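You operate a simulated robot arm through the tools that you are given. There is no shell and no other tool. Be economical: measure what you need, move in short steps, check, and stop when the job is done.

Carry out the task below with a simulated robot arm. There is one attempt and no reset: what you move stays moved.

TASK
Give the copper fluted mould two strokes of syrup at the dosing funnel.
Fine: seat it on the slide, push the slide in, press the plunger twice, draw the slide out and stand the mould back where it was; the other mould stays.

It is judged by the outcome, as a careful person would: the job done as asked, and still so three seconds after it is handed in. It fails if anything else is knocked over, pushed out of place, dropped, spilled or broken.

THE ROBOT
A 6-joint arm with a two-finger parallel gripper, fixed in place. Base frame: the origin is at the foot of the arm, x ahead of it, y to its left, z up; the work surface is at about z = 80. Lengths are in cm, angles in degrees, forces in N, time in s.
With the tool pointing down near the work surface it reaches from about 26 to 68 cm from the base axis. Its first joint turns from -66.0 to 66.0 degrees. Payload 2.9 kg.
Tool frame: the origin (TCP) lies between the finger pads and is the grasp point; the fingertips stand 3 cm ahead of it; z points along the fingers, y is the line along which they close. The gripper opens to 11 cm. The fingers are 2 cm wide and 1 cm thick; the gripper's body (4.8 by 11.2 cm) begins 5.5 cm behind the TCP.
Orientation is that of the tool frame in the base frame, as a unit quaternion [x, y, z, w]. With the fingers straight down and closing along the base's y, the tool's x points along the base's -x, its y along +y and its z along -z.

THE INTERFACE
- The arm moves only by the tool jog_arm. Its arguments are lists of equal length, an entry for each row: "dp": the shift along the tool's x, y, z in cm, a list of three; "angular": the turn, a rotation vector about the tool's x, y, z in degrees, a list of three; "jaw": the opening, from 0 (shut) to 1 (fully open). In form: {"dp": [[dx, dy, dz], ...], "angular": [[rx, ry, rz], ...], "jaw": [jaw, ...]}. A call has 1 to 12 rows; each row is the pose to reach, as a shift and turn from the pose commanded when the call began, along the tool's axes at that moment. A row lasts 0.2 s, in which the tool goes at most 5 cm and 8.6 degrees; a call with a longer step from one row to the next is refused whole, and so is a gripper value outside its range. A pose out of reach is approached as far as the arm can. The call stops where the force on the tool passes 70 N (or 10 N more than at its start, if that is more) or the arm is blocked; 0.2 s more then pass. The fingers move at their own pace (about 10.8 cm/s each) and stop on an object; they squeeze with about 29 N. The grip force told is the motor's: it shows also when the fingers shut on nothing. Time passes only in rows, and 0.2 s behind the last, so rows that repeat a pose let the fingers close. It gives the time, the measured TCP pose, the force on the tool (base axes), the opening and the grip force at its end, in the units of the frame above (readings bear some noise).
- Cameras (640 x 400 px; columns grow to the right, rows downward): "scene" is fixed at [7.39, 42.61, 139.64]; the picture's right is [-0.81, -0.59, 0.00], its down [-0.26, 0.35, -0.90] and it looks along [0.53, -0.73, -0.44] (base axes); focal length 362 px, centre (320, 200). "wrist" rides on the gripper at [-3.6, 0, -5.7] in the tool frame; the picture's right is [0.00, -1.00, 0.00], its down [0.97, 0.00, -0.24] and it looks along [0.24, 0.00, 0.97] (tool axes); focal length 218 px, centre (320, 200).
- capture(camera): a new picture of that camera. No time passes.
- probe_pixels(camera, pixels): there is no depth. For up to 12 entries [column, row, z] of the newest picture of that camera ("zoom" is the newest enlarged one), the place [x, y] in the base frame at which the ray of that pixel passes the height z, good to about 0.2 cm. No time passes.
- enlarge(camera, box): a new picture of the part [left, top, right, bottom] of that camera's present view, enlarged. No time passes.
- close_job(): hands the job in; it is judged then, once.

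Work in short steps. Measure before you move; look again where a grasp or a placing could have gone wrong, and mend it. You have 80 turns and 54 pictures in all, those below and enlarged ones among them. Open the gripper and draw the arm clear of the work before you hand the job in, unless the task says otherwise; then end with one line.

The tools are called after "Emit:" as a command line: name --argument value ..., lists and objects as JSON in quotes. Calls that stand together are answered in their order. jog_arm: Moves the arm, as the interface text tells. Its arguments: {"type":"object","properties":{"dp":{"type":"array","items":{"type":"array","items":{"type":"number"}}},"angular":{"type":"array","items":{"type":"array","items":{"type":"number"}}},"jaw":{"type":"array","items":{"type":"number"}}},"required":["dp","angular","jaw"]} The other tools are called the same way: capture (camera) takes a picture; probe_pixels (camera, pixels) gives the place at which the rays of pixels pass given heights; enlarge (camera, box) takes an enlarged picture of a part of a camera's view; close_job () hands the job in.

At the start:

```text
time_s: 0.0
ee_pos: [44.57, -10.27, 122.73]
tcp_rot: [0.0, 1.0, 0.0, 0.0]
contact_force: [-0.5, -0.2, -0.3]
opening: 10.99
grip_force: 0.0
```

scene: 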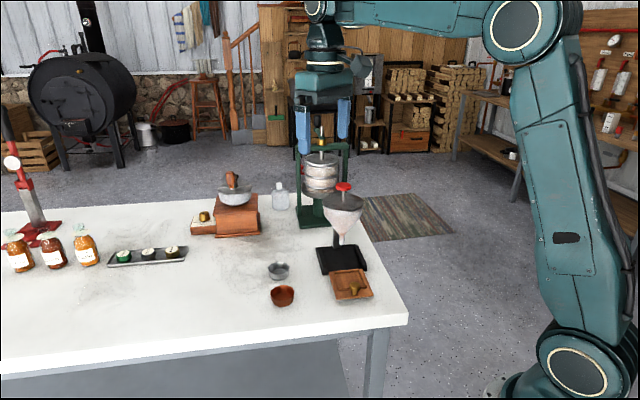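
wrist: 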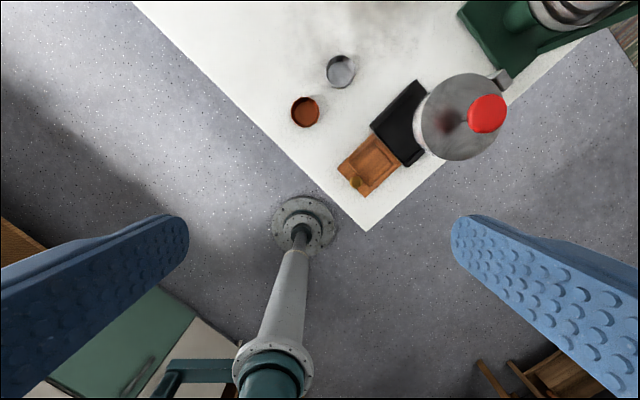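

I start with closer views of the dosing station in both cameras.

Emit:
enlarge --camera "scene" --box '[240, 160, 400, 320]'

Emit:
enlarge --camera "wrist" --box '[270, 30, 530, 220]'

Emit:
probe_pixels --camera "wrist" --pixels '[[305, 112, 80], [305, 112, 84], [340, 71, 80], [340, 71, 84], [368, 165, 81], [356, 183, 82], [487, 113, 100], [487, 113, 105], [465, 118, 95], [367, 231, 80], [400, 125, 80]]'

Emit:
probe_pixels --camera "scene" --pixels '[[282, 303, 80], [282, 290, 84], [278, 278, 80], [278, 266, 84], [352, 290, 82], [343, 187, 100], [343, 187, 105], [340, 245, 82], [342, 272, 80], [408, 325, 80]]'

```text
2.50 times, centred on (320, 240) of scene
```

zoom: 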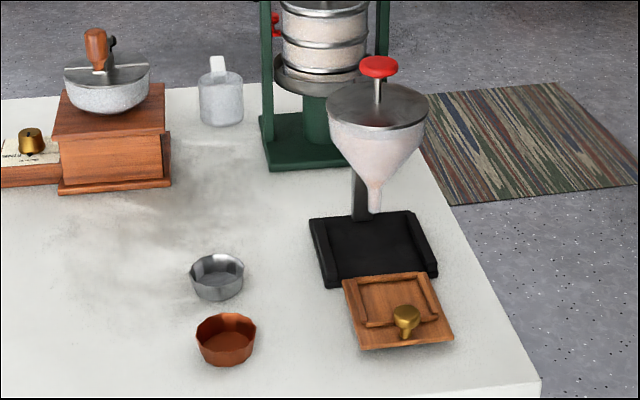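

```text
2.11 times, centred on (400, 125) of wrist
```

zoom: 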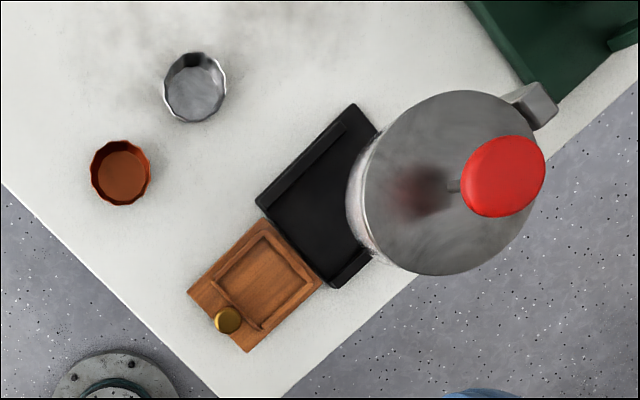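

```text
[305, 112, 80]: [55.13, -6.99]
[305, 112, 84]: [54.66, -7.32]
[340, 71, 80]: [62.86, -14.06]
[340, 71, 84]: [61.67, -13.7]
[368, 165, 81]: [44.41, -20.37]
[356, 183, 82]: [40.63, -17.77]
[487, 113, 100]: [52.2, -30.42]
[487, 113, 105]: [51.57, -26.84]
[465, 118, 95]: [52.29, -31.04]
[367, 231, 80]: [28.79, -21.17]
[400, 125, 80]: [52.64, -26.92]
```

```text
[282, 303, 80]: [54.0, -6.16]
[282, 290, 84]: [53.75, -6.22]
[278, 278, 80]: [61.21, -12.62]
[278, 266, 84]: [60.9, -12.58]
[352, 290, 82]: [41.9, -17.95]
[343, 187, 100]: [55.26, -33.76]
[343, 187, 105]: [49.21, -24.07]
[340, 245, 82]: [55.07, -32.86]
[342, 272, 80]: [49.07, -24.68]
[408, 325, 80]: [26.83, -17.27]
```

The copper mould is at about (54.5, -7), the tray at (44.4, -20.4), and the plunger knob at about (52, -28.7, 102.5). I lower the arm partway over the moulds and turn 43° to line up with the slide axis.

Emit:
jog_arm --dp '[[-1, 1, 4], [-2, 1, 8], [-3, 2, 12], [-4, 2, 16], [-5, 2, 17.7], [-5, 2, 17.7]]' --angular '[[0, 0, 8], [0, 0, 16], [0, 0, 24], [0, 0, 32], [0, 0, 40], [0, 0, 43]]' --jaw '[1, 1, 1, 1, 1, 1]'

Emit:
capture --camera "wrist"

```text
time_s: 1.4
ee_pos: [49.69, -8.44, 105.01]
tcp_rot: [0.367, 0.93, -0.001, -0.001]
contact_force: [0.6, 0.5, 1.6]
opening: 10.99
grip_force: 0.1
```

```text
49 pictures are left
```

wrist: 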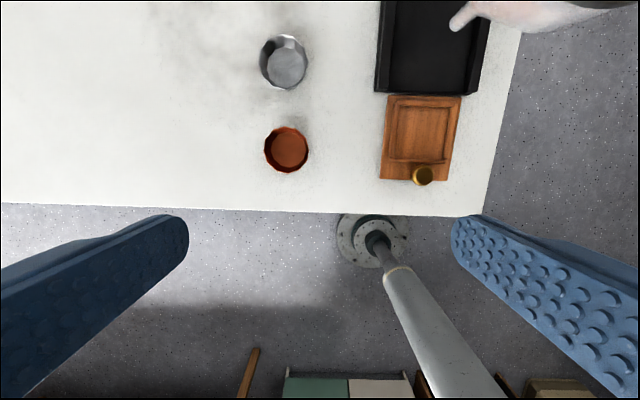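

Emit:
enlarge --camera "wrist" --box '[240, 10, 500, 200]'

Emit:
probe_pixels --camera "wrist" --pixels '[[286, 150, 83], [264, 150, 83], [308, 150, 83], [290, 149, 80], [388, 96, 81], [461, 97, 81], [380, 179, 81], [449, 182, 81], [422, 175, 83], [380, 92, 81], [470, 95, 81], [456, 25, 86]]'

```text
2.11 times, centred on (370, 105) of wrist
```

zoom: 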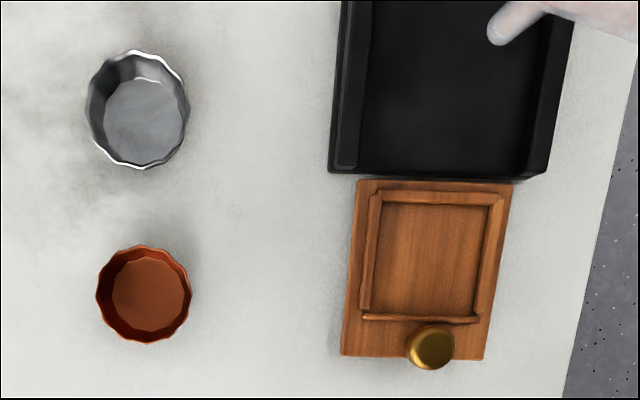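

```text
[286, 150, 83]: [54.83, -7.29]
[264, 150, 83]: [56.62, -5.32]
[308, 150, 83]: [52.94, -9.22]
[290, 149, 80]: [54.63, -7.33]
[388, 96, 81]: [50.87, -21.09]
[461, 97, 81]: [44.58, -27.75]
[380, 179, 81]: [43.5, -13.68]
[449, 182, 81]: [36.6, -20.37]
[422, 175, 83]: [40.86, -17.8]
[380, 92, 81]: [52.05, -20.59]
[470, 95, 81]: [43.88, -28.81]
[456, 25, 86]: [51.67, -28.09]
```

Emit:
enlarge --camera "scene" --box '[256, 250, 384, 320]'

Emit:
probe_pixels --camera "wrist" --pixels '[[399.5, 106.4, 81.5], [449.8, 107.9, 81.5], [393.8, 158.7, 81.5], [443.2, 160.6, 81.5], [379, 92, 80], [477, 95, 80], [422, 175, 84]]'

```text
5.00 times, centred on (320, 285) of scene
```

zoom: 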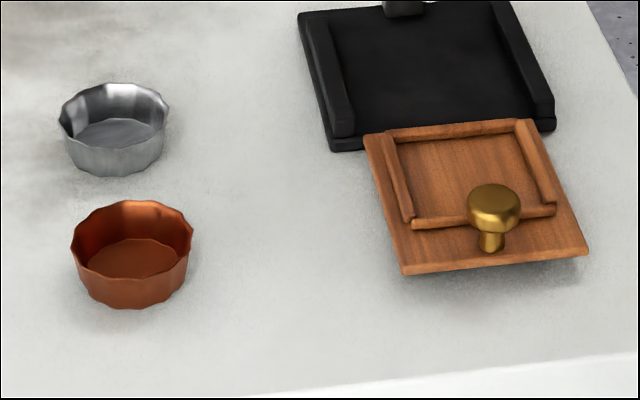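

```text
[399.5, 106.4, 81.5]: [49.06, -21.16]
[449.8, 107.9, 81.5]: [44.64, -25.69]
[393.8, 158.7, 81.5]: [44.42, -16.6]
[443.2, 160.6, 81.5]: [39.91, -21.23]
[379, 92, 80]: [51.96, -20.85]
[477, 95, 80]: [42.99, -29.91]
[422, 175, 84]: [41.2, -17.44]
```

Emit:
probe_pixels --camera "zoom" --pixels '[[135, 283, 82], [135, 283, 83], [131, 200, 82], [131, 200, 83], [131, 308, 80], [494, 205, 83], [494, 205, 84], [490, 248, 81], [71, 245, 83], [193, 235, 83], [404, 272, 81], [588, 250, 81]]'

```text
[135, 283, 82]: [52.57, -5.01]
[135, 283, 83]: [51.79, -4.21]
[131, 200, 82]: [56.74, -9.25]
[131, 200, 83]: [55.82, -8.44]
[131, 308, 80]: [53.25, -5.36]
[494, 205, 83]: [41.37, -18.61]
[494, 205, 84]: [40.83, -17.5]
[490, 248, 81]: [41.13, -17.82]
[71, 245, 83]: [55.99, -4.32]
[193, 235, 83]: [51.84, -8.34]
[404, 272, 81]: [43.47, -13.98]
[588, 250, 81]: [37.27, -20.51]
```

Copper mould: centre about (54.7, -7.25), rim about 82.2, rim diameter about 5.8. The recess centre is about (44.5, -21.2), aligned with the tool. I move above the mould and check before closing in.

Emit:
jog_arm --dp '[[-1, 1.5, 4], [-2, 3, 8], [-2.9, 4.3, 12], [-2.9, 4.3, 14.5], [-2.9, 4.3, 14.5]]' --angular '[[0, 0, 0], [0, 0, 1], [0, 0, 1], [0, 0, 1], [0, 0, 1]]' --jaw '[0.9, 0.8, 0.8, 0.8, 0.8]'

Emit:
capture --camera "wrist"

```text
time_s: 2.6
ee_pos: [54.8, -7.22, 90.51]
tcp_rot: [0.375, 0.927, 0.0, 0.0]
contact_force: [0.9, 0.4, 1.0]
opening: 8.81
grip_force: 0.0
```

```text
46 pictures are left
```

wrist: 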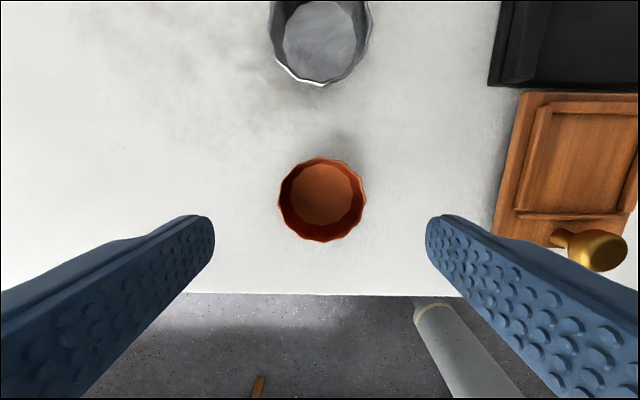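

Emit:
probe_pixels --camera "wrist" --pixels '[[322, 200, 82.2], [278, 197, 82.2], [367, 199, 82.2], [322, 157, 82.2], [322, 243, 82.2], [321, 192, 80.3]]'

```text
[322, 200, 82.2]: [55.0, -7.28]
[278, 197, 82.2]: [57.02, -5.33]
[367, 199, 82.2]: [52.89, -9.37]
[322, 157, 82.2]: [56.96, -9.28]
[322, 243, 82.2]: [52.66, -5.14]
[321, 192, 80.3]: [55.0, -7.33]
```

Mould centre measured at (54.95, -7.28), well between the fingers. I descend to TCP z=84.0 and close.

Emit:
jog_arm --dp '[[-0.1, 0, 3], [-0.1, 0, 5.5], [-0.1, 0, 6.5], [-0.1, 0, 6.5], [-0.1, 0, 6.5], [-0.1, 0, 6.5], [-0.1, 0, 6.5]]' --angular '[[0, 0, 0], [0, 0, 0], [0, 0, 0], [0, 0, 0], [0, 0, 0], [0, 0, 0], [0, 0, 0]]' --jaw '[0.8, 0.8, 0.8, 0.65, 0.5, 0.45, 0.45]'

```text
time_s: 4.2
ee_pos: [54.88, -7.28, 84.04]
tcp_rot: [0.375, 0.927, 0.0, 0.0]
contact_force: [-0.1, 0.2, 0.1]
opening: 5.6
grip_force: 29.4
```

Gripped at 5.6 cm opening. I lift a little and look.

Emit:
jog_arm --dp '[[0, 0, -1], [0, 0, -3], [0, 0, -5], [0, 0, -5]]' --angular '[[0, 0, 0], [0, 0, 0], [0, 0, 0], [0, 0, 0]]' --jaw '[0.45, 0.45, 0.45, 0.45]'

Emit:
enlarge --camera "scene" --box '[220, 200, 400, 320]'

```text
time_s: 5.2
ee_pos: [54.81, -7.32, 88.93]
tcp_rot: [0.375, 0.927, 0.0, 0.0]
contact_force: [-0.5, 0.7, -0.1]
opening: 5.61
grip_force: 28.4
```

```text
3.33 times, centred on (310, 260) of scene
```

zoom: 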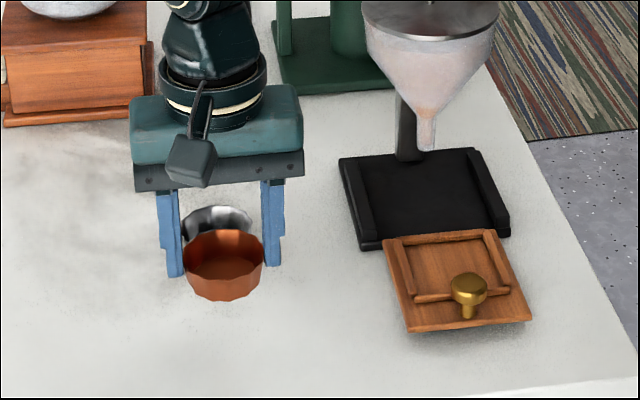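

Held level. I shift over the tray at a safe height, moving past the knob's line first.

Emit:
jog_arm --dp '[[-1.2, -1.5, -1], [-2.25, -5, -1], [-2.25, -9, -1], [-2.25, -13, -1], [-2.25, -16, -1], [-2.25, -17.15, -1], [-2.25, -17.15, -1]]' --angular '[[0, 0, 0], [0, 0, 0], [0, 0, 0], [0, 0, 0], [0, 0, 0], [0, 0, 0], [0, 0, 0]]' --jaw '[0.45, 0.45, 0.45, 0.45, 0.45, 0.45, 0.45]'

Emit:
capture --camera "wrist"

Emit:
enlarge --camera "scene" --box '[280, 170, 440, 320]'

```text
time_s: 6.8
ee_pos: [44.5, -21.03, 89.93]
tcp_rot: [0.374, 0.927, 0.0, -0.001]
contact_force: [0.4, -0.9, -1.0]
opening: 5.59
grip_force: 29.4
```

```text
44 pictures are left
```

wrist: 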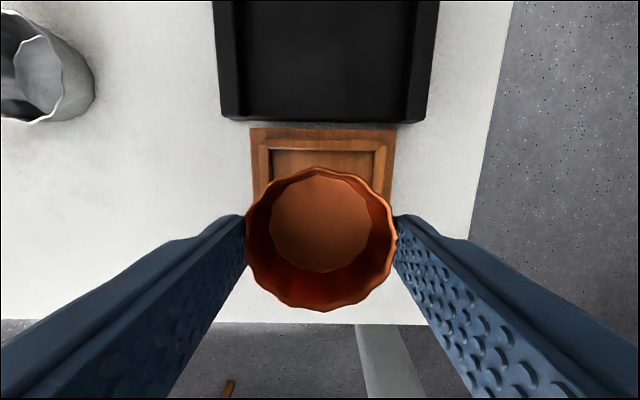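

```text
2.67 times, centred on (360, 245) of scene
```

zoom: 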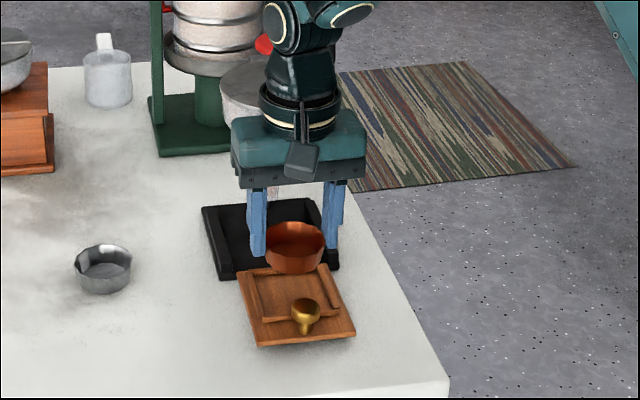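

Emit:
probe_pixels --camera "wrist" --pixels '[[271, 151, 81.2], [375, 150, 81.2], [323, 150, 81.2], [251, 130, 81], [395, 129, 81]]'

Emit:
probe_pixels --camera "zoom" --pixels '[[262, 321, 81.2], [341, 309, 81.2], [238, 278, 81], [258, 347, 81], [356, 333, 81], [325, 263, 81]]'

```text
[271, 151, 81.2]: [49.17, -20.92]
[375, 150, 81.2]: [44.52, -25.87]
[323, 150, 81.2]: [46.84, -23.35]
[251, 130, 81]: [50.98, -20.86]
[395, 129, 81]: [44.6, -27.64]
```

```text
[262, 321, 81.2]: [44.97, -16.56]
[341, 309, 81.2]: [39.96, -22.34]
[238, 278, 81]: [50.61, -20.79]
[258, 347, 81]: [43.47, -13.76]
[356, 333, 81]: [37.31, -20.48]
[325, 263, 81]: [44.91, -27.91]
```

The TCP matches the recess centre within 0.2 cm. I lower towards the tray, then feel for contact.

Emit:
jog_arm --dp '[[0, 0, 2.5], [-0.1, 0, 4], [-0.1, 0, 4.6], [-0.1, 0, 4.6]]' --angular '[[0, 0, 0], [0, 0, 0], [0, 0, 0], [0, 0, 0]]' --jaw '[0.45, 0.45, 0.45, 0.45]'

Emit:
enlarge --camera "scene" --box '[300, 240, 400, 310]'

```text
time_s: 7.8
ee_pos: [44.75, -21.17, 85.57]
tcp_rot: [0.375, 0.927, 0.0, 0.003]
contact_force: [-0.4, -1.7, 21.4]
opening: 5.59
grip_force: 29.3
```

```text
5.71 times, centred on (350, 275) of scene
```

zoom: 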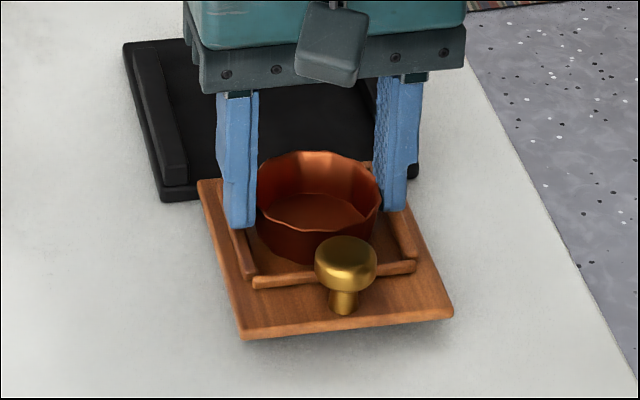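

Contact at z=85.57 with 21 N. I relieve the load a little, then open just wide enough and rise.

Emit:
jog_arm --dp '[[0, 0, -0.2], [0, 0, -0.2], [0, 0, -0.2], [0, 0, -0.2]]' --angular '[[0, 0, 0], [0, 0, 0], [0, 0, 0], [0, 0, 0]]' --jaw '[0.45, 0.45, 0.6, 0.7]'

Emit:
enlarge --camera "scene" --box '[300, 240, 400, 310]'

```text
time_s: 8.8
ee_pos: [44.66, -21.1, 85.47]
tcp_rot: [0.374, 0.928, 0.0, 0.0]
contact_force: [-0.1, 0.2, -0.8]
opening: 7.72
grip_force: 0.1
```

```text
5.71 times, centred on (350, 275) of scene
```

zoom: 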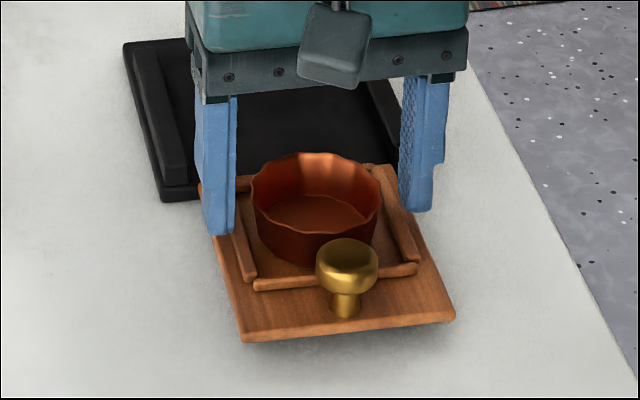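

Mould is upright in the recess. I rise and look at the knob from above.

Emit:
jog_arm --dp '[[0, 0, -2], [1, 0, -5], [3, 0, -8], [4.5, 0, -10], [4.5, 0, -10]]' --angular '[[0, 0, 0], [0, 0, 0], [0, 0, 0], [0, 0, 0], [0, 0, 0]]' --jaw '[0.7, 0.7, 0.6, 0.5, 0.5]'

Emit:
capture --camera "wrist"

Emit:
enlarge --camera "scene" --box '[310, 170, 400, 310]'

```text
time_s: 10.0
ee_pos: [41.49, -18.1, 95.44]
tcp_rot: [0.374, 0.927, 0.0, 0.0]
contact_force: [0.9, 0.1, -0.7]
opening: 5.5
grip_force: 0.1
```

```text
40 pictures are left
```

wrist: 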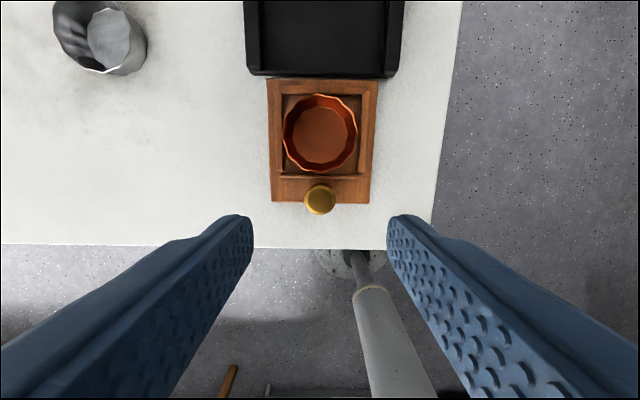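

```text
2.86 times, centred on (355, 240) of scene
```

zoom: 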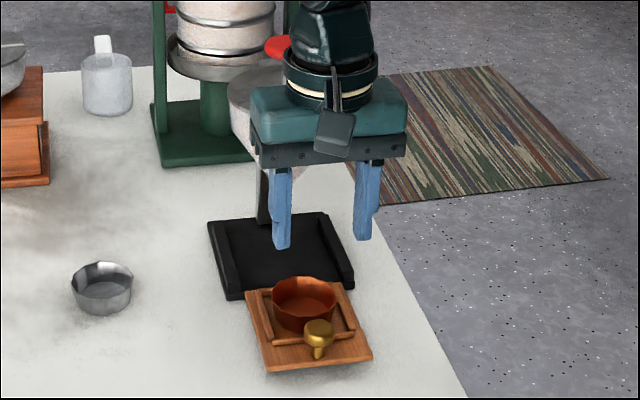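

Emit:
probe_pixels --camera "wrist" --pixels '[[320, 199, 83], [320, 199, 84], [320, 199, 85], [305, 200, 84], [336, 200, 84], [320, 133, 83.7], [321, 172, 83.7]]'

Emit:
probe_pixels --camera "zoom" --pixels '[[318, 326, 83], [318, 326, 84], [318, 326, 85], [319, 359, 81.5], [318, 340, 83]]'

```text
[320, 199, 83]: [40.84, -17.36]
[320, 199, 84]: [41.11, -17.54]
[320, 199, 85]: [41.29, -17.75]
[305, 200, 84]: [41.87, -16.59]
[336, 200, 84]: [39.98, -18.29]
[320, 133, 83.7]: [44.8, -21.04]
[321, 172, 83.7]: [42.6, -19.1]
```

```text
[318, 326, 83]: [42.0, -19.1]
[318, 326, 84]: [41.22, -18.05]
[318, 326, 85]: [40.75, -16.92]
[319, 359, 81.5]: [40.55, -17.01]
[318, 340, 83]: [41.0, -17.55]
```

Knob head: centre about (41.1, -17.6, 83.8), diameter about 2.4, with the rim 0.9 cm behind it. I take a 30° tilt so the arm leans away from the funnel, stopping short of the knob.

Emit:
jog_arm --dp '[[1, 0, 0.5], [2, 0.05, 1.5], [3, 0.09, 3], [3.78, 0.09, 5], [3.78, 0.09, 6.18], [3.78, 0.09, 6.18]]' --angular '[[0, -8, 0], [0, -16, 0], [0, -24, 0], [0, -30, 0], [0, -30, 0], [0, -30, 0]]' --jaw '[0.5, 0.5, 0.5, 0.5, 0.5, 0.5]'

Emit:
capture --camera "wrist"

Emit:
enlarge --camera "scene" --box '[310, 170, 400, 310]'

```text
time_s: 11.4
ee_pos: [38.77, -15.32, 89.28]
tcp_rot: [0.362, 0.896, -0.097, 0.24]
contact_force: [-0.4, 0.8, -0.6]
opening: 5.49
grip_force: 0.1
```

```text
38 pictures are left
```

wrist: 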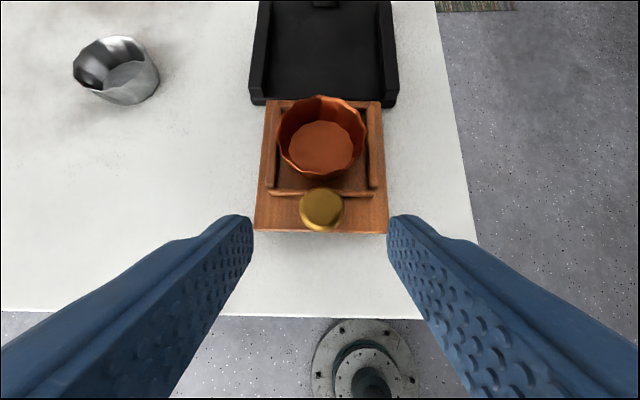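

```text
2.86 times, centred on (355, 240) of scene
```

zoom: 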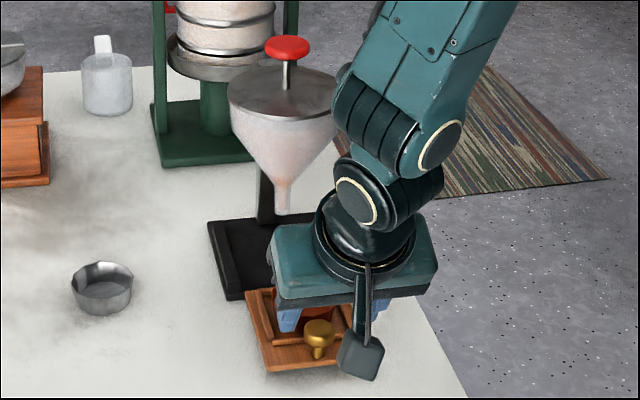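

The approach line passes through the knob (322, 207). I advance 4 cm along the tool and close on it.

Emit:
jog_arm --dp '[[0, 0, 2], [0, 0, 3.3], [0, 0, 4], [0, 0, 4], [0, 0, 4], [0, 0, 4]]' --angular '[[0, 0, 0], [0, 0, 0], [0, 0, 0], [0, 0, 0], [0, 0, 0], [0, 0, 0]]' --jaw '[0.45, 0.42, 0.4, 0.3, 0.15, 0.15]'

Emit:
capture --camera "wrist"

Emit:
enlarge --camera "scene" --box '[310, 230, 400, 310]'

```text
time_s: 12.8
ee_pos: [40.15, -16.83, 85.91]
tcp_rot: [0.363, 0.895, -0.099, 0.239]
contact_force: [-7.3, -6.6, -0.1]
opening: 2.49
grip_force: 45.0
```

```text
36 pictures are left
```

wrist: 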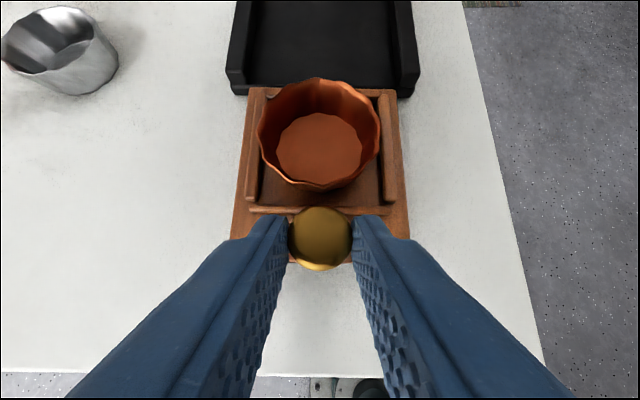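

```text
5.00 times, centred on (355, 270) of scene
```

zoom: 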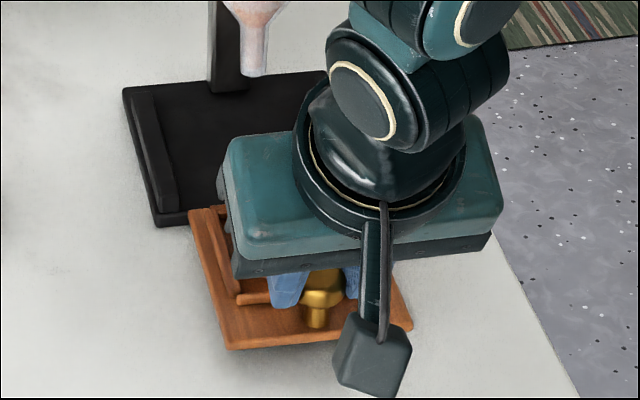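

The knob is held. I push the slide along its axis a short way first to check that it runs freely.

Emit:
jog_arm --dp '[[-0.43, -0.08, 0.25], [-1.3, -0.08, 0.75], [-2.16, -0.08, 1.25], [-2.6, -0.08, 1.5], [-2.6, -0.08, 1.5]]' --angular '[[0, 0, 0], [0, 0, 0], [0, 0, 0], [0, 0, 0], [0, 0, 0]]' --jaw '[0.15, 0.15, 0.15, 0.15, 0.15]'

Emit:
capture --camera "wrist"

```text
time_s: 14.0
ee_pos: [42.17, -18.94, 85.97]
tcp_rot: [0.362, 0.895, -0.098, 0.241]
contact_force: [-8.0, -9.4, 8.0]
opening: 2.44
grip_force: 44.9
```

```text
34 pictures are left
```

wrist: 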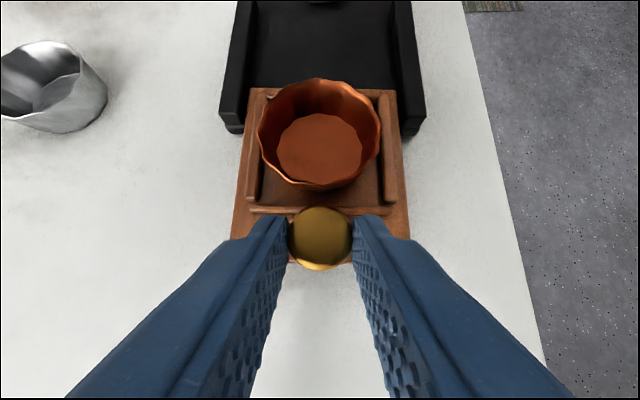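

It runs freely, with a small side force along -v. I keep pushing with a slight -v correction.

Emit:
jog_arm --dp '[[-0.43, -0.1, 0.25], [-1.3, -0.15, 0.75], [-2.16, -0.15, 1.25], [-3.03, -0.15, 1.75], [-3.9, -0.15, 2.25], [-4.33, -0.15, 2.5], [-4.33, -0.15, 2.5]]' --angular '[[0, 0, 0], [0, 0, 0], [0, 0, 0], [0, 0, 0], [0, 0, 0], [0, 0, 0], [0, 0, 0]]' --jaw '[0.15, 0.15, 0.15, 0.15, 0.15, 0.15, 0.15]'

Emit:
capture --camera "wrist"

Emit:
enlarge --camera "scene" --box '[290, 170, 410, 310]'

```text
time_s: 15.6
ee_pos: [45.61, -22.38, 85.96]
tcp_rot: [0.362, 0.896, -0.096, 0.239]
contact_force: [-3.1, -3.9, 4.4]
opening: 2.44
grip_force: 45.0
```

```text
33 pictures are left
```

wrist: 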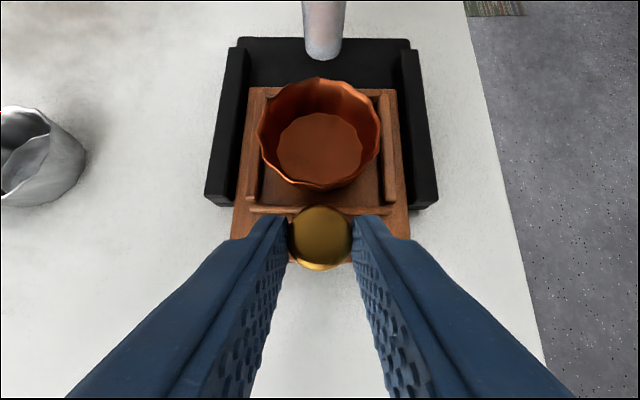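

```text
2.86 times, centred on (350, 240) of scene
```

zoom: 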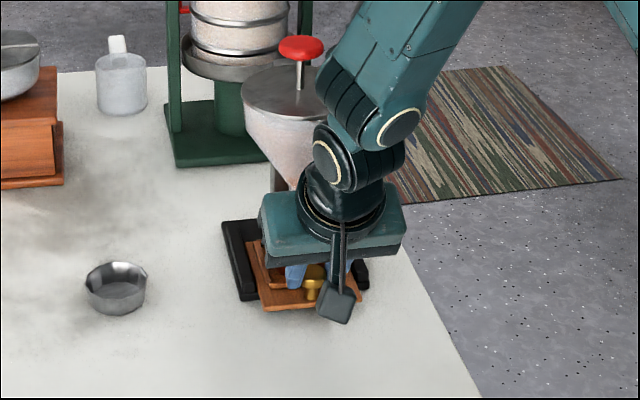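

Emit:
jog_arm --dp '[[-0.43, -0.05, 0.25], [-0.87, -0.05, 0.5], [-1.3, -0.05, 0.75], [-1.73, -0.05, 1.0], [-1.73, -0.05, 1.0]]' --angular '[[0, 0, 0], [0, 0, 0], [0, 0, 0], [0, 0, 0], [0, 0, 0]]' --jaw '[0.15, 0.15, 0.15, 0.15, 0.15]'

Emit:
capture --camera "wrist"

```text
time_s: 16.8
ee_pos: [47.3, -24.02, 85.82]
tcp_rot: [0.362, 0.895, -0.097, 0.241]
contact_force: [-2.5, -1.7, 9.4]
opening: 2.45
grip_force: 44.6
```

```text
31 pictures are left
```

wrist: 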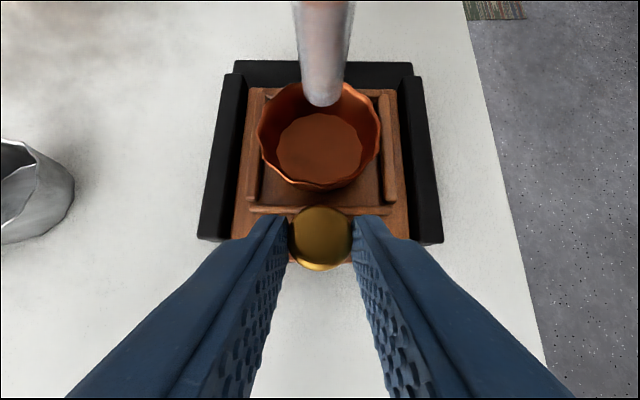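

The slide's front edge (row 88) is nearly at the base's back (row 75). I creep in until it stops.

Emit:
jog_arm --dp '[[-0.26, 0, 0.15], [-0.52, 0, 0.3], [-0.78, 0, 0.45], [-0.87, 0, 0.5], [-0.87, 0, 0.5]]' --angular '[[0, 0, 0], [0, 0, 0], [0, 0, 0], [0, 0, 0], [0, 0, 0]]' --jaw '[0.15, 0.15, 0.15, 0.15, 0.15]'

Emit:
capture --camera "wrist"

```text
time_s: 18.0
ee_pos: [47.58, -24.21, 85.71]
tcp_rot: [0.361, 0.898, -0.095, 0.234]
contact_force: [-24.1, 26.6, 9.1]
opening: 2.48
grip_force: 44.7
```

```text
30 pictures are left
```

wrist: 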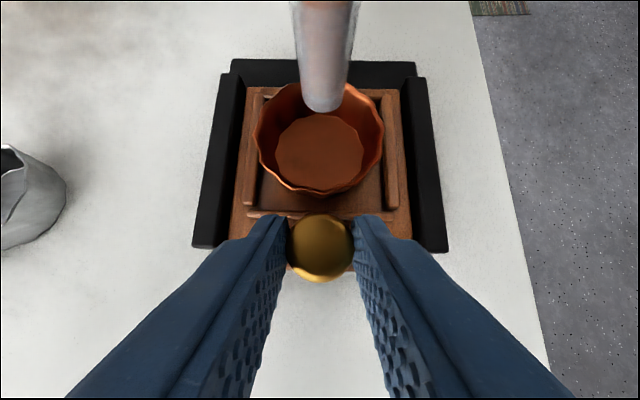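

The slide is against its stop after 10.5 cm of travel, with 36 N back-pressure. I relax the push, open and back straight off along the tool axis.

Emit:
jog_arm --dp '[[0.5, 0, -0.28], [0.5, 0, -0.28], [0.5, 0, -0.28], [0.5, 0, -0.28], [0.5, 0, -3], [0.5, 0, -7], [0.5, 0, -7]]' --angular '[[0, 0, 0], [0, 0, 0], [0, 0, 0], [0, 0, 0], [0, 0, 0], [0, 0, 0], [0, 0, 0]]' --jaw '[0.15, 0.25, 0.4, 0.4, 0.4, 0.4, 0.4]'

Emit:
enlarge --camera "scene" --box '[290, 170, 410, 310]'

Emit:
capture --camera "wrist"

```text
time_s: 19.6
ee_pos: [45.03, -21.78, 91.87]
tcp_rot: [0.362, 0.896, -0.097, 0.241]
contact_force: [0.6, -0.8, -0.2]
opening: 4.41
grip_force: 0.1
```

```text
2.86 times, centred on (350, 240) of scene
```

zoom: 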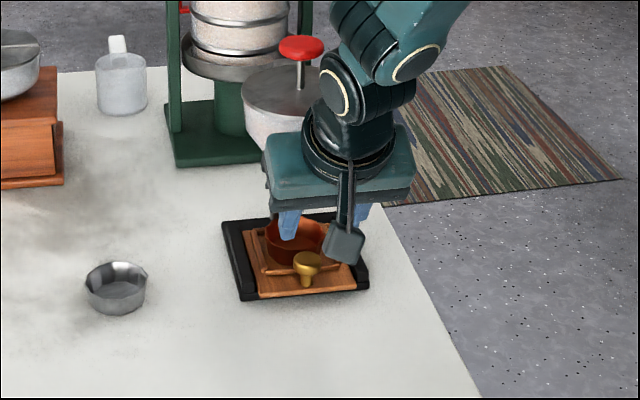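

```text
28 pictures are left
```

wrist: 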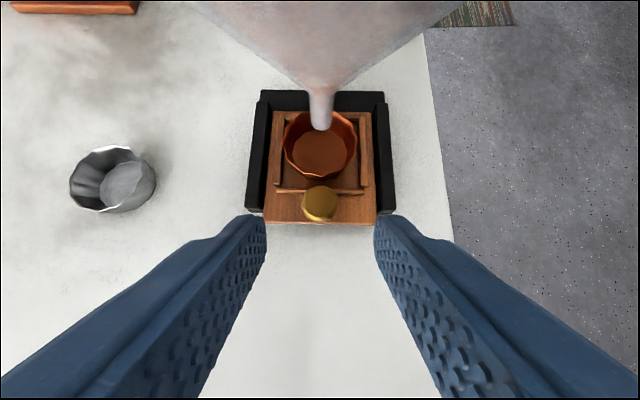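

Slide is in and the spout is over the mould. I back off and rise clear of the funnel, then bring the tool upright.

Emit:
jog_arm --dp '[[0, 0, -4], [0, 0, -8], [-2, 0, -11.5], [-4, 0, -15], [-6, 0, -18.4], [-7, 0, -20.1], [-7, 0, -20.1]]' --angular '[[0, 0, 0], [0, 0, 0], [0, 8, 0], [0, 16, 0], [0, 24, 0], [0, 30, 0], [0, 30, 0]]' --jaw '[0.4, 0.3, 0.2, 0.1, 0, 0, 0]'

Emit:
capture --camera "wrist"

Emit:
enlarge --camera "scene" --box '[290, 160, 410, 310]'

```text
time_s: 21.2
ee_pos: [42.2, -19.06, 112.56]
tcp_rot: [0.374, 0.927, 0.0, 0.0]
contact_force: [0.0, 0.6, 0.9]
opening: 0.0
grip_force: 29.5
```

```text
27 pictures are left
```

wrist: 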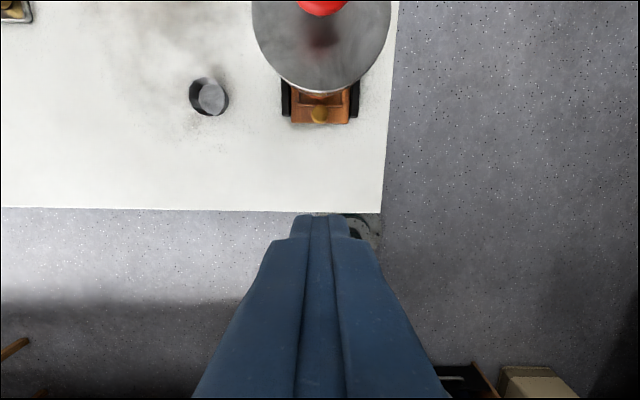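

```text
2.67 times, centred on (350, 235) of scene
```

zoom: 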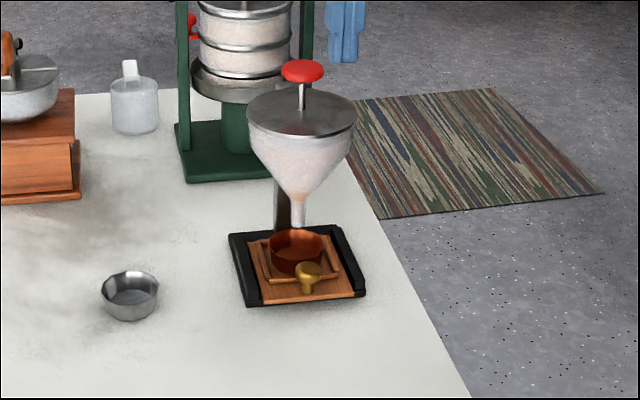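

The spout sits over the mould. I move partway towards the plunger for an accurate fix.

Emit:
jog_arm --dp '[[-3.5, 0, -1], [-7, 0, -1.5], [-7, 0, -1.5]]' --angular '[[0, 0, 0], [0, 0, 0], [0, 0, 0]]' --jaw '[0, 0, 0]'

Emit:
capture --camera "wrist"

Emit:
probe_pixels --camera "zoom" --pixels '[[302, 70, 101], [302, 70, 102], [302, 70, 103], [302, 70, 104], [302, 118, 97], [302, 118, 98], [298, 228, 85], [298, 228, 86]]'

```text
time_s: 22.0
ee_pos: [47.3, -23.9, 114.37]
tcp_rot: [0.374, 0.927, 0.0, 0.001]
contact_force: [0.1, -0.4, -0.1]
opening: 0.0
grip_force: 28.6
```

```text
25 pictures are left
```

wrist: 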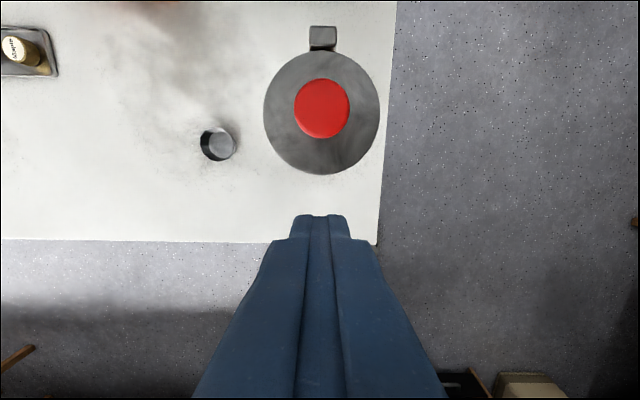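

```text
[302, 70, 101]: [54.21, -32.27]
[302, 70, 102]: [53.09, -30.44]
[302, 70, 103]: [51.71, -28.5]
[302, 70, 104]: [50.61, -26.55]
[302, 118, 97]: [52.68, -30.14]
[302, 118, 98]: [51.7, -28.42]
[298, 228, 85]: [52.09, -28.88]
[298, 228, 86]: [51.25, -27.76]
```

Emit:
probe_pixels --camera "wrist" --pixels '[[322, 108, 101], [322, 108, 102], [322, 108, 103], [322, 108, 104], [294, 108, 103], [350, 108, 103], [322, 112, 98]]'

```text
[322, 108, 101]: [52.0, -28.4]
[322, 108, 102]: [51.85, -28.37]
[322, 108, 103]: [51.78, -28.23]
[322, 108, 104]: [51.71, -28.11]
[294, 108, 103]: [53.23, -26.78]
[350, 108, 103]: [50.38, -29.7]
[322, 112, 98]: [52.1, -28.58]
```

Plunger top is at (51.8, -28.3, 103.05). I place the closed fingertips above it, then press gradually.

Emit:
jog_arm --dp '[[-3.2, 0, 1], [-6.29, -0.04, 3], [-6.29, -0.04, 6], [-6.29, -0.04, 7.2], [-6.29, -0.04, 7.2]]' --angular '[[0, 0, 0], [0, 0, 0], [0, 0, 0], [0, 0, 0], [0, 0, 0]]' --jaw '[0, 0, 0, 0, 0]'

Emit:
enlarge --camera "scene" --box '[280, 150, 400, 290]'

```text
time_s: 23.2
ee_pos: [51.72, -28.33, 106.89]
tcp_rot: [0.374, 0.927, 0.0, 0.0]
contact_force: [0.0, -0.4, 0.1]
opening: 0.0
grip_force: 28.7
```

```text
2.86 times, centred on (340, 220) of scene
```

zoom: 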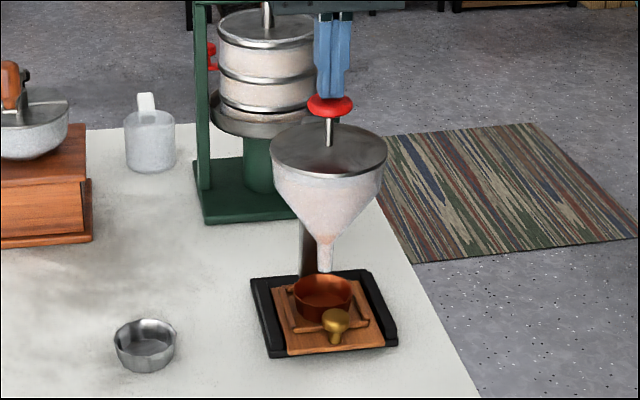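

Aligned over the red knob. I press in small increments to feel the stroke.

Emit:
jog_arm --dp '[[0, 0, 0.6], [0, 0, 1.0], [0, 0, 1.4], [0, 0, 1.8], [0, 0, 2.2], [0, 0, 2.2]]' --angular '[[0, 0, 0], [0, 0, 0], [0, 0, 0], [0, 0, 0], [0, 0, 0], [0, 0, 0]]' --jaw '[0, 0, 0, 0, 0, 0]'

Emit:
enlarge --camera "scene" --box '[280, 150, 400, 290]'

```text
time_s: 24.6
ee_pos: [51.73, -28.2, 105.02]
tcp_rot: [0.374, 0.927, 0.0, 0.002]
contact_force: [-3.6, 4.3, 26.6]
opening: 0.01
grip_force: 29.1
```

```text
2.86 times, centred on (340, 220) of scene
```

zoom: 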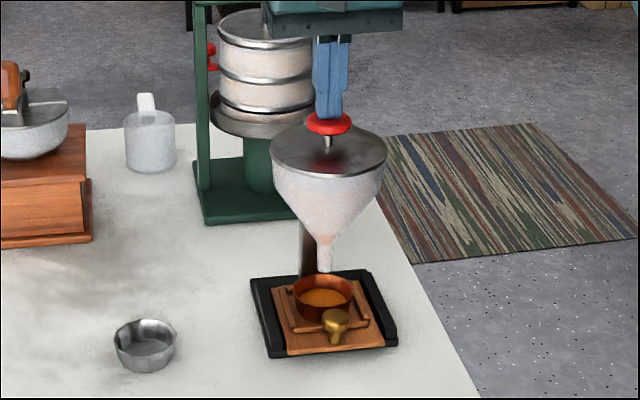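

Syrup has appeared in the mould (324, 297). I press a bit further to confirm that the plunger is at its stop.

Emit:
jog_arm --dp '[[0, 0, 0.2], [0, 0, 0.35]]' --angular '[[0, 0, 0], [0, 0, 0]]' --jaw '[0, 0]'

```text
time_s: 25.2
ee_pos: [51.73, -28.29, 104.86]
tcp_rot: [0.375, 0.927, 0.0, 0.003]
contact_force: [-11.3, 4.3, 40.4]
opening: 0.01
grip_force: 29.0
```

The plunger is at its stop. I release upward fully and check that it returns.

Emit:
jog_arm --dp '[[0, 0, -0.8], [0, 0, -1.6], [0, 0, -2.4], [0, 0, -3.2], [0, 0, -3.2], [0, 0, -3.2]]' --angular '[[0, 0, 0], [0, 0, 0], [0, 0, 0], [0, 0, 0], [0, 0, 0], [0, 0, 0]]' --jaw '[0, 0, 0, 0, 0, 0]'

Emit:
enlarge --camera "scene" --box '[280, 150, 400, 290]'

```text
time_s: 26.6
ee_pos: [51.75, -28.31, 107.6]
tcp_rot: [0.375, 0.927, 0.0, 0.0]
contact_force: [0.0, -0.1, 0.5]
opening: 0.02
grip_force: 29.1
```

```text
2.86 times, centred on (340, 220) of scene
```

zoom: 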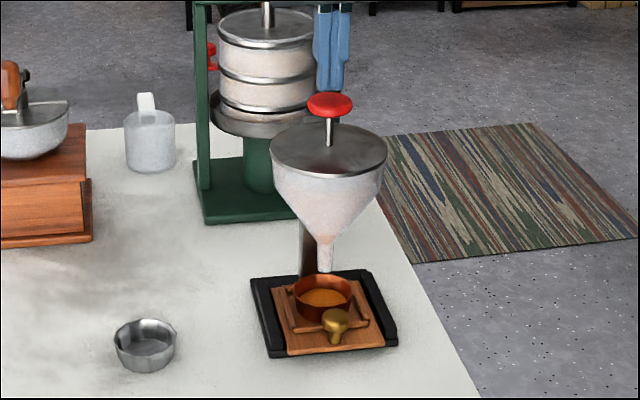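

The plunger returned. Second stroke now, to the same depth.

Emit:
jog_arm --dp '[[0, 0, 0.8], [0, 0, 1.4], [0, 0, 1.8], [0, 0, 2.2], [0, 0, 2.6], [0, 0, 2.9], [0, 0, 3.1], [0, 0, 3.1]]' --angular '[[0, 0, 0], [0, 0, 0], [0, 0, 0], [0, 0, 0], [0, 0, 0], [0, 0, 0], [0, 0, 0], [0, 0, 0]]' --jaw '[0, 0, 0, 0, 0, 0, 0, 0]'

Emit:
enlarge --camera "scene" --box '[280, 150, 400, 290]'

```text
time_s: 28.4
ee_pos: [51.72, -28.29, 104.87]
tcp_rot: [0.374, 0.927, 0.0, 0.004]
contact_force: [-5.7, 4.0, 36.0]
opening: 0.02
grip_force: 29.6
```

```text
2.86 times, centred on (340, 220) of scene
```

zoom: 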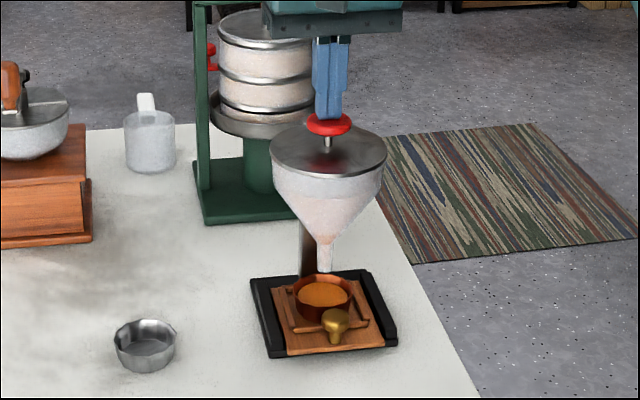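

The level has risen after the second stroke. I lift off and retrace back over the tray side.

Emit:
jog_arm --dp '[[0, 0, -1.5], [0, 0, -4], [0, 0, -8.1], [4, 0, -8.1], [8.5, 0.04, -8.1], [13.29, 0.04, -8.1], [13.29, 0.04, -8.1]]' --angular '[[0, 0, 0], [0, 0, 0], [0, 0, 0], [0, 0, 0], [0, 0, 0], [0, 0, 0], [0, 0, 0]]' --jaw '[0, 0, 0, 0, 0.1, 0.3, 0.4]'

Emit:
enlarge --camera "scene" --box '[280, 150, 400, 290]'

```text
time_s: 30.0
ee_pos: [42.05, -18.99, 112.62]
tcp_rot: [0.374, 0.928, 0.0, 0.001]
contact_force: [0.3, -0.9, 0.2]
opening: 4.41
grip_force: 0.1
```

```text
2.86 times, centred on (340, 220) of scene
```

zoom: 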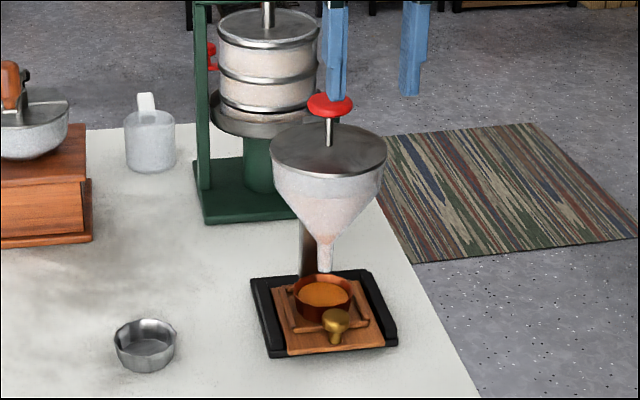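

Now I retrace the tilted approach to the slide knob.

Emit:
jog_arm --dp '[[0, 0, 4], [0, 0, 8], [0, 0, 12], [0, 0, 13.8], [-2, 0.03, 17.3], [-4, 0.06, 20.7], [-4, 0.06, 20.7]]' --angular '[[0, -8, 0], [0, -16, 0], [0, -24, 0], [0, -30, 0], [0, -30, 0], [0, -30, 0], [0, -30, 0]]' --jaw '[0.4, 0.4, 0.4, 0.4, 0.4, 0.4, 0.4]'

Emit:
capture --camera "wrist"

```text
time_s: 31.6
ee_pos: [44.92, -21.76, 91.91]
tcp_rot: [0.361, 0.896, -0.097, 0.241]
contact_force: [-0.1, 0.3, -1.1]
opening: 4.39
grip_force: 0.1
```

```text
19 pictures are left
```

wrist: 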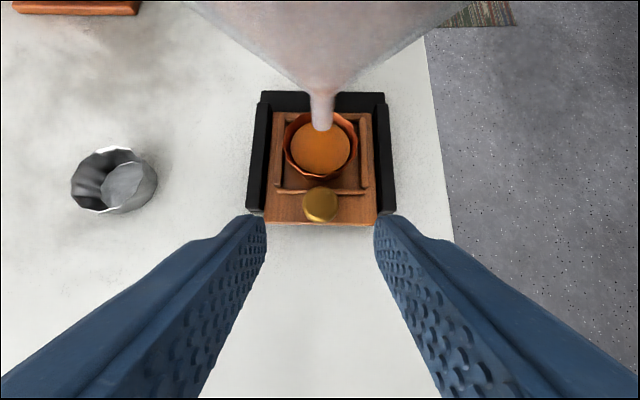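

The view matches the one before. I advance 6.7 cm and close on the knob.

Emit:
jog_arm --dp '[[0, 0, 3], [0, 0, 5.5], [-0.05, 0, 6.7], [-0.05, 0, 6.7], [-0.05, 0, 6.7], [-0.05, 0, 6.7]]' --angular '[[0, 0, 0], [0, 0, 0], [0, 0, 0], [0, 0, 0], [0, 0, 0], [0, 0, 0]]' --jaw '[0.4, 0.4, 0.4, 0.3, 0.15, 0.15]'

Emit:
capture --camera "wrist"

```text
time_s: 33.0
ee_pos: [47.51, -24.2, 86.15]
tcp_rot: [0.362, 0.896, -0.097, 0.24]
contact_force: [-2.3, -2.9, 0.5]
opening: 2.48
grip_force: 45.2
```

```text
18 pictures are left
```

wrist: 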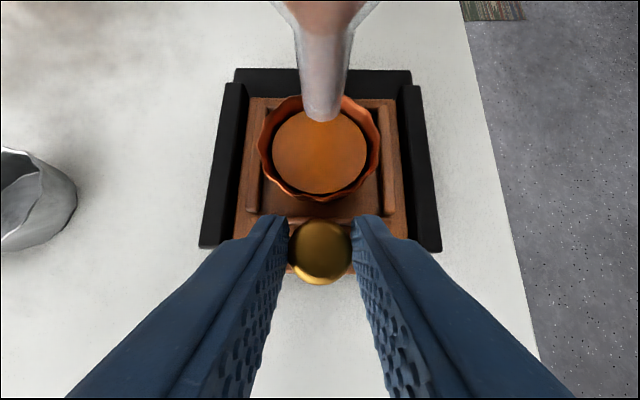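

Held. I draw the slide out gently, half way first.

Emit:
jog_arm --dp '[[0.17, 0, -0.1], [0.43, 0, -0.25], [0.87, 0, -0.5], [1.39, 0.05, -0.8], [1.9, 0.05, -1.1], [2.42, 0.05, -1.4], [2.94, 0.1, -1.7], [3.46, 0.1, -2.0], [3.9, 0.1, -2.25], [4.25, 0.1, -2.45], [4.42, 0.1, -2.55], [4.5, 0.1, -2.6]]' --angular '[[0, 0, 0], [0, 0, 0], [0, 0, 0], [0, 0, 0], [0, 0, 0], [0, 0, 0], [0, 0, 0], [0, 0, 0], [0, 0, 0], [0, 0, 0], [0, 0, 0], [0, 0, 0]]' --jaw '[0.15, 0.15, 0.15, 0.15, 0.15, 0.15, 0.15, 0.15, 0.15, 0.15, 0.15, 0.15]'

```text
time_s: 35.6
ee_pos: [43.84, -20.4, 86.27]
tcp_rot: [0.362, 0.895, -0.099, 0.241]
contact_force: [-7.2, -9.1, 18.6]
opening: 2.49
grip_force: 44.9
```

Moving well; slight upward and -v side loads, so I trim those and draw the rest.

Emit:
jog_arm --dp '[[0.1, -0.1, -0.23], [0.38, -0.12, -0.4], [0.8, -0.12, -0.65], [1.3, -0.12, -0.95], [1.82, -0.12, -1.25], [2.34, -0.12, -1.55], [2.86, -0.12, -1.85], [3.38, -0.12, -2.15], [3.8, -0.12, -2.4], [4.17, -0.12, -2.6], [4.3, -0.12, -2.68], [4.3, -0.12, -2.68]]' --angular '[[0, 0, 0], [0, 0, 0], [0, 0, 0], [0, 0, 0], [0, 0, 0], [0, 0, 0], [0, 0, 0], [0, 0, 0], [0, 0, 0], [0, 0, 0], [0, 0, 0], [0, 0, 0]]' --jaw '[0.15, 0.15, 0.15, 0.15, 0.15, 0.15, 0.15, 0.15, 0.15, 0.15, 0.15, 0.15]'

Emit:
capture --camera "wrist"

```text
time_s: 38.2
ee_pos: [40.13, -16.85, 86.31]
tcp_rot: [0.362, 0.896, -0.095, 0.239]
contact_force: [7.6, 7.2, -25.3]
opening: 2.48
grip_force: 44.8
```

```text
17 pictures are left
```

wrist: 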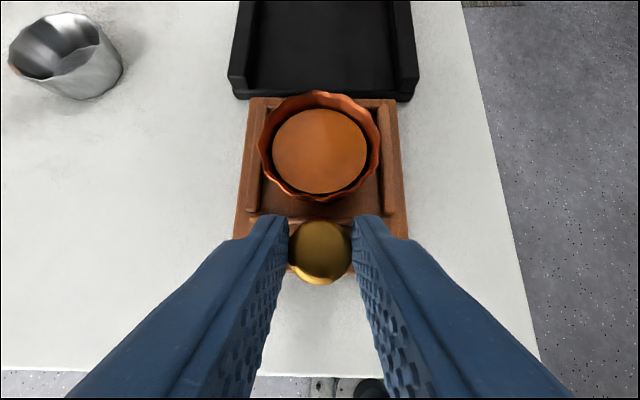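

The slide is back to its drawn-out position (40.13, -16.85). I relax the load, release, and back off.

Emit:
jog_arm --dp '[[0.12, 0.1, 0.22], [0.12, 0.1, 0.22], [0.12, 0.1, 0.22], [0.12, 0.1, 0.22], [0.12, 0.1, -3], [0.12, 0.1, -6], [0.12, 0.1, -6]]' --angular '[[0, 0, 0], [0, 0, 0], [0, 0, 0], [0, 0, 0], [0, 0, 0], [0, 0, 0], [0, 0, 0]]' --jaw '[0.15, 0.2, 0.3, 0.4, 0.4, 0.4, 0.4]'

Emit:
enlarge --camera "scene" --box '[300, 220, 400, 310]'

```text
time_s: 39.8
ee_pos: [38.07, -14.71, 91.45]
tcp_rot: [0.363, 0.895, -0.098, 0.239]
contact_force: [-0.1, 0.0, 0.2]
opening: 4.4
grip_force: 0.0
```

```text
4.44 times, centred on (350, 265) of scene
```

zoom: 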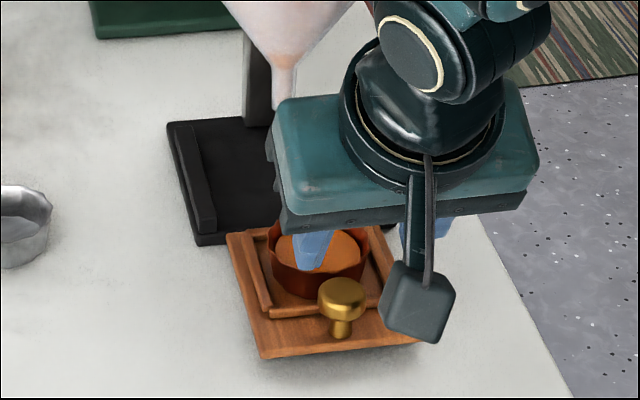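

Emit:
jog_arm --dp '[[-1.25, 0, -2.16], [-2.5, 0, -4.33], [-5, -0.05, -2.9], [-8, -0.1, -1.15], [-10.2, -0.13, 0.13], [-10.2, -0.13, 0.13]]' --angular '[[0, 6, 0], [0, 14, 0], [0, 22, 0], [0, 30, 0], [0, 30, 0], [0, 30, 0]]' --jaw '[0.5, 0.6, 0.7, 0.75, 0.75, 0.75]'

Emit:
capture --camera "wrist"

```text
time_s: 41.2
ee_pos: [44.37, -21.1, 96.45]
tcp_rot: [0.375, 0.927, 0.0, 0.0]
contact_force: [0.1, 0.3, 0.4]
opening: 8.26
grip_force: 0.1
```

```text
15 pictures are left
```

wrist: 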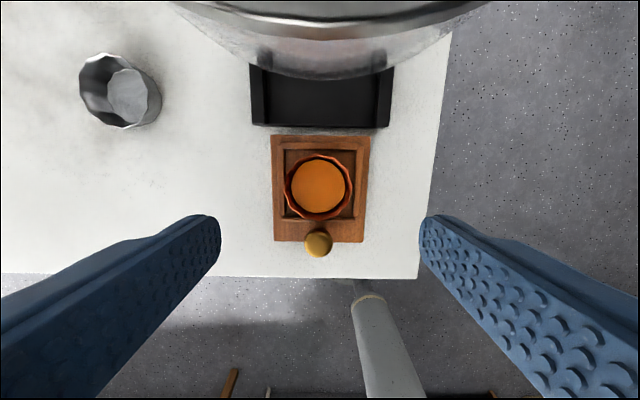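

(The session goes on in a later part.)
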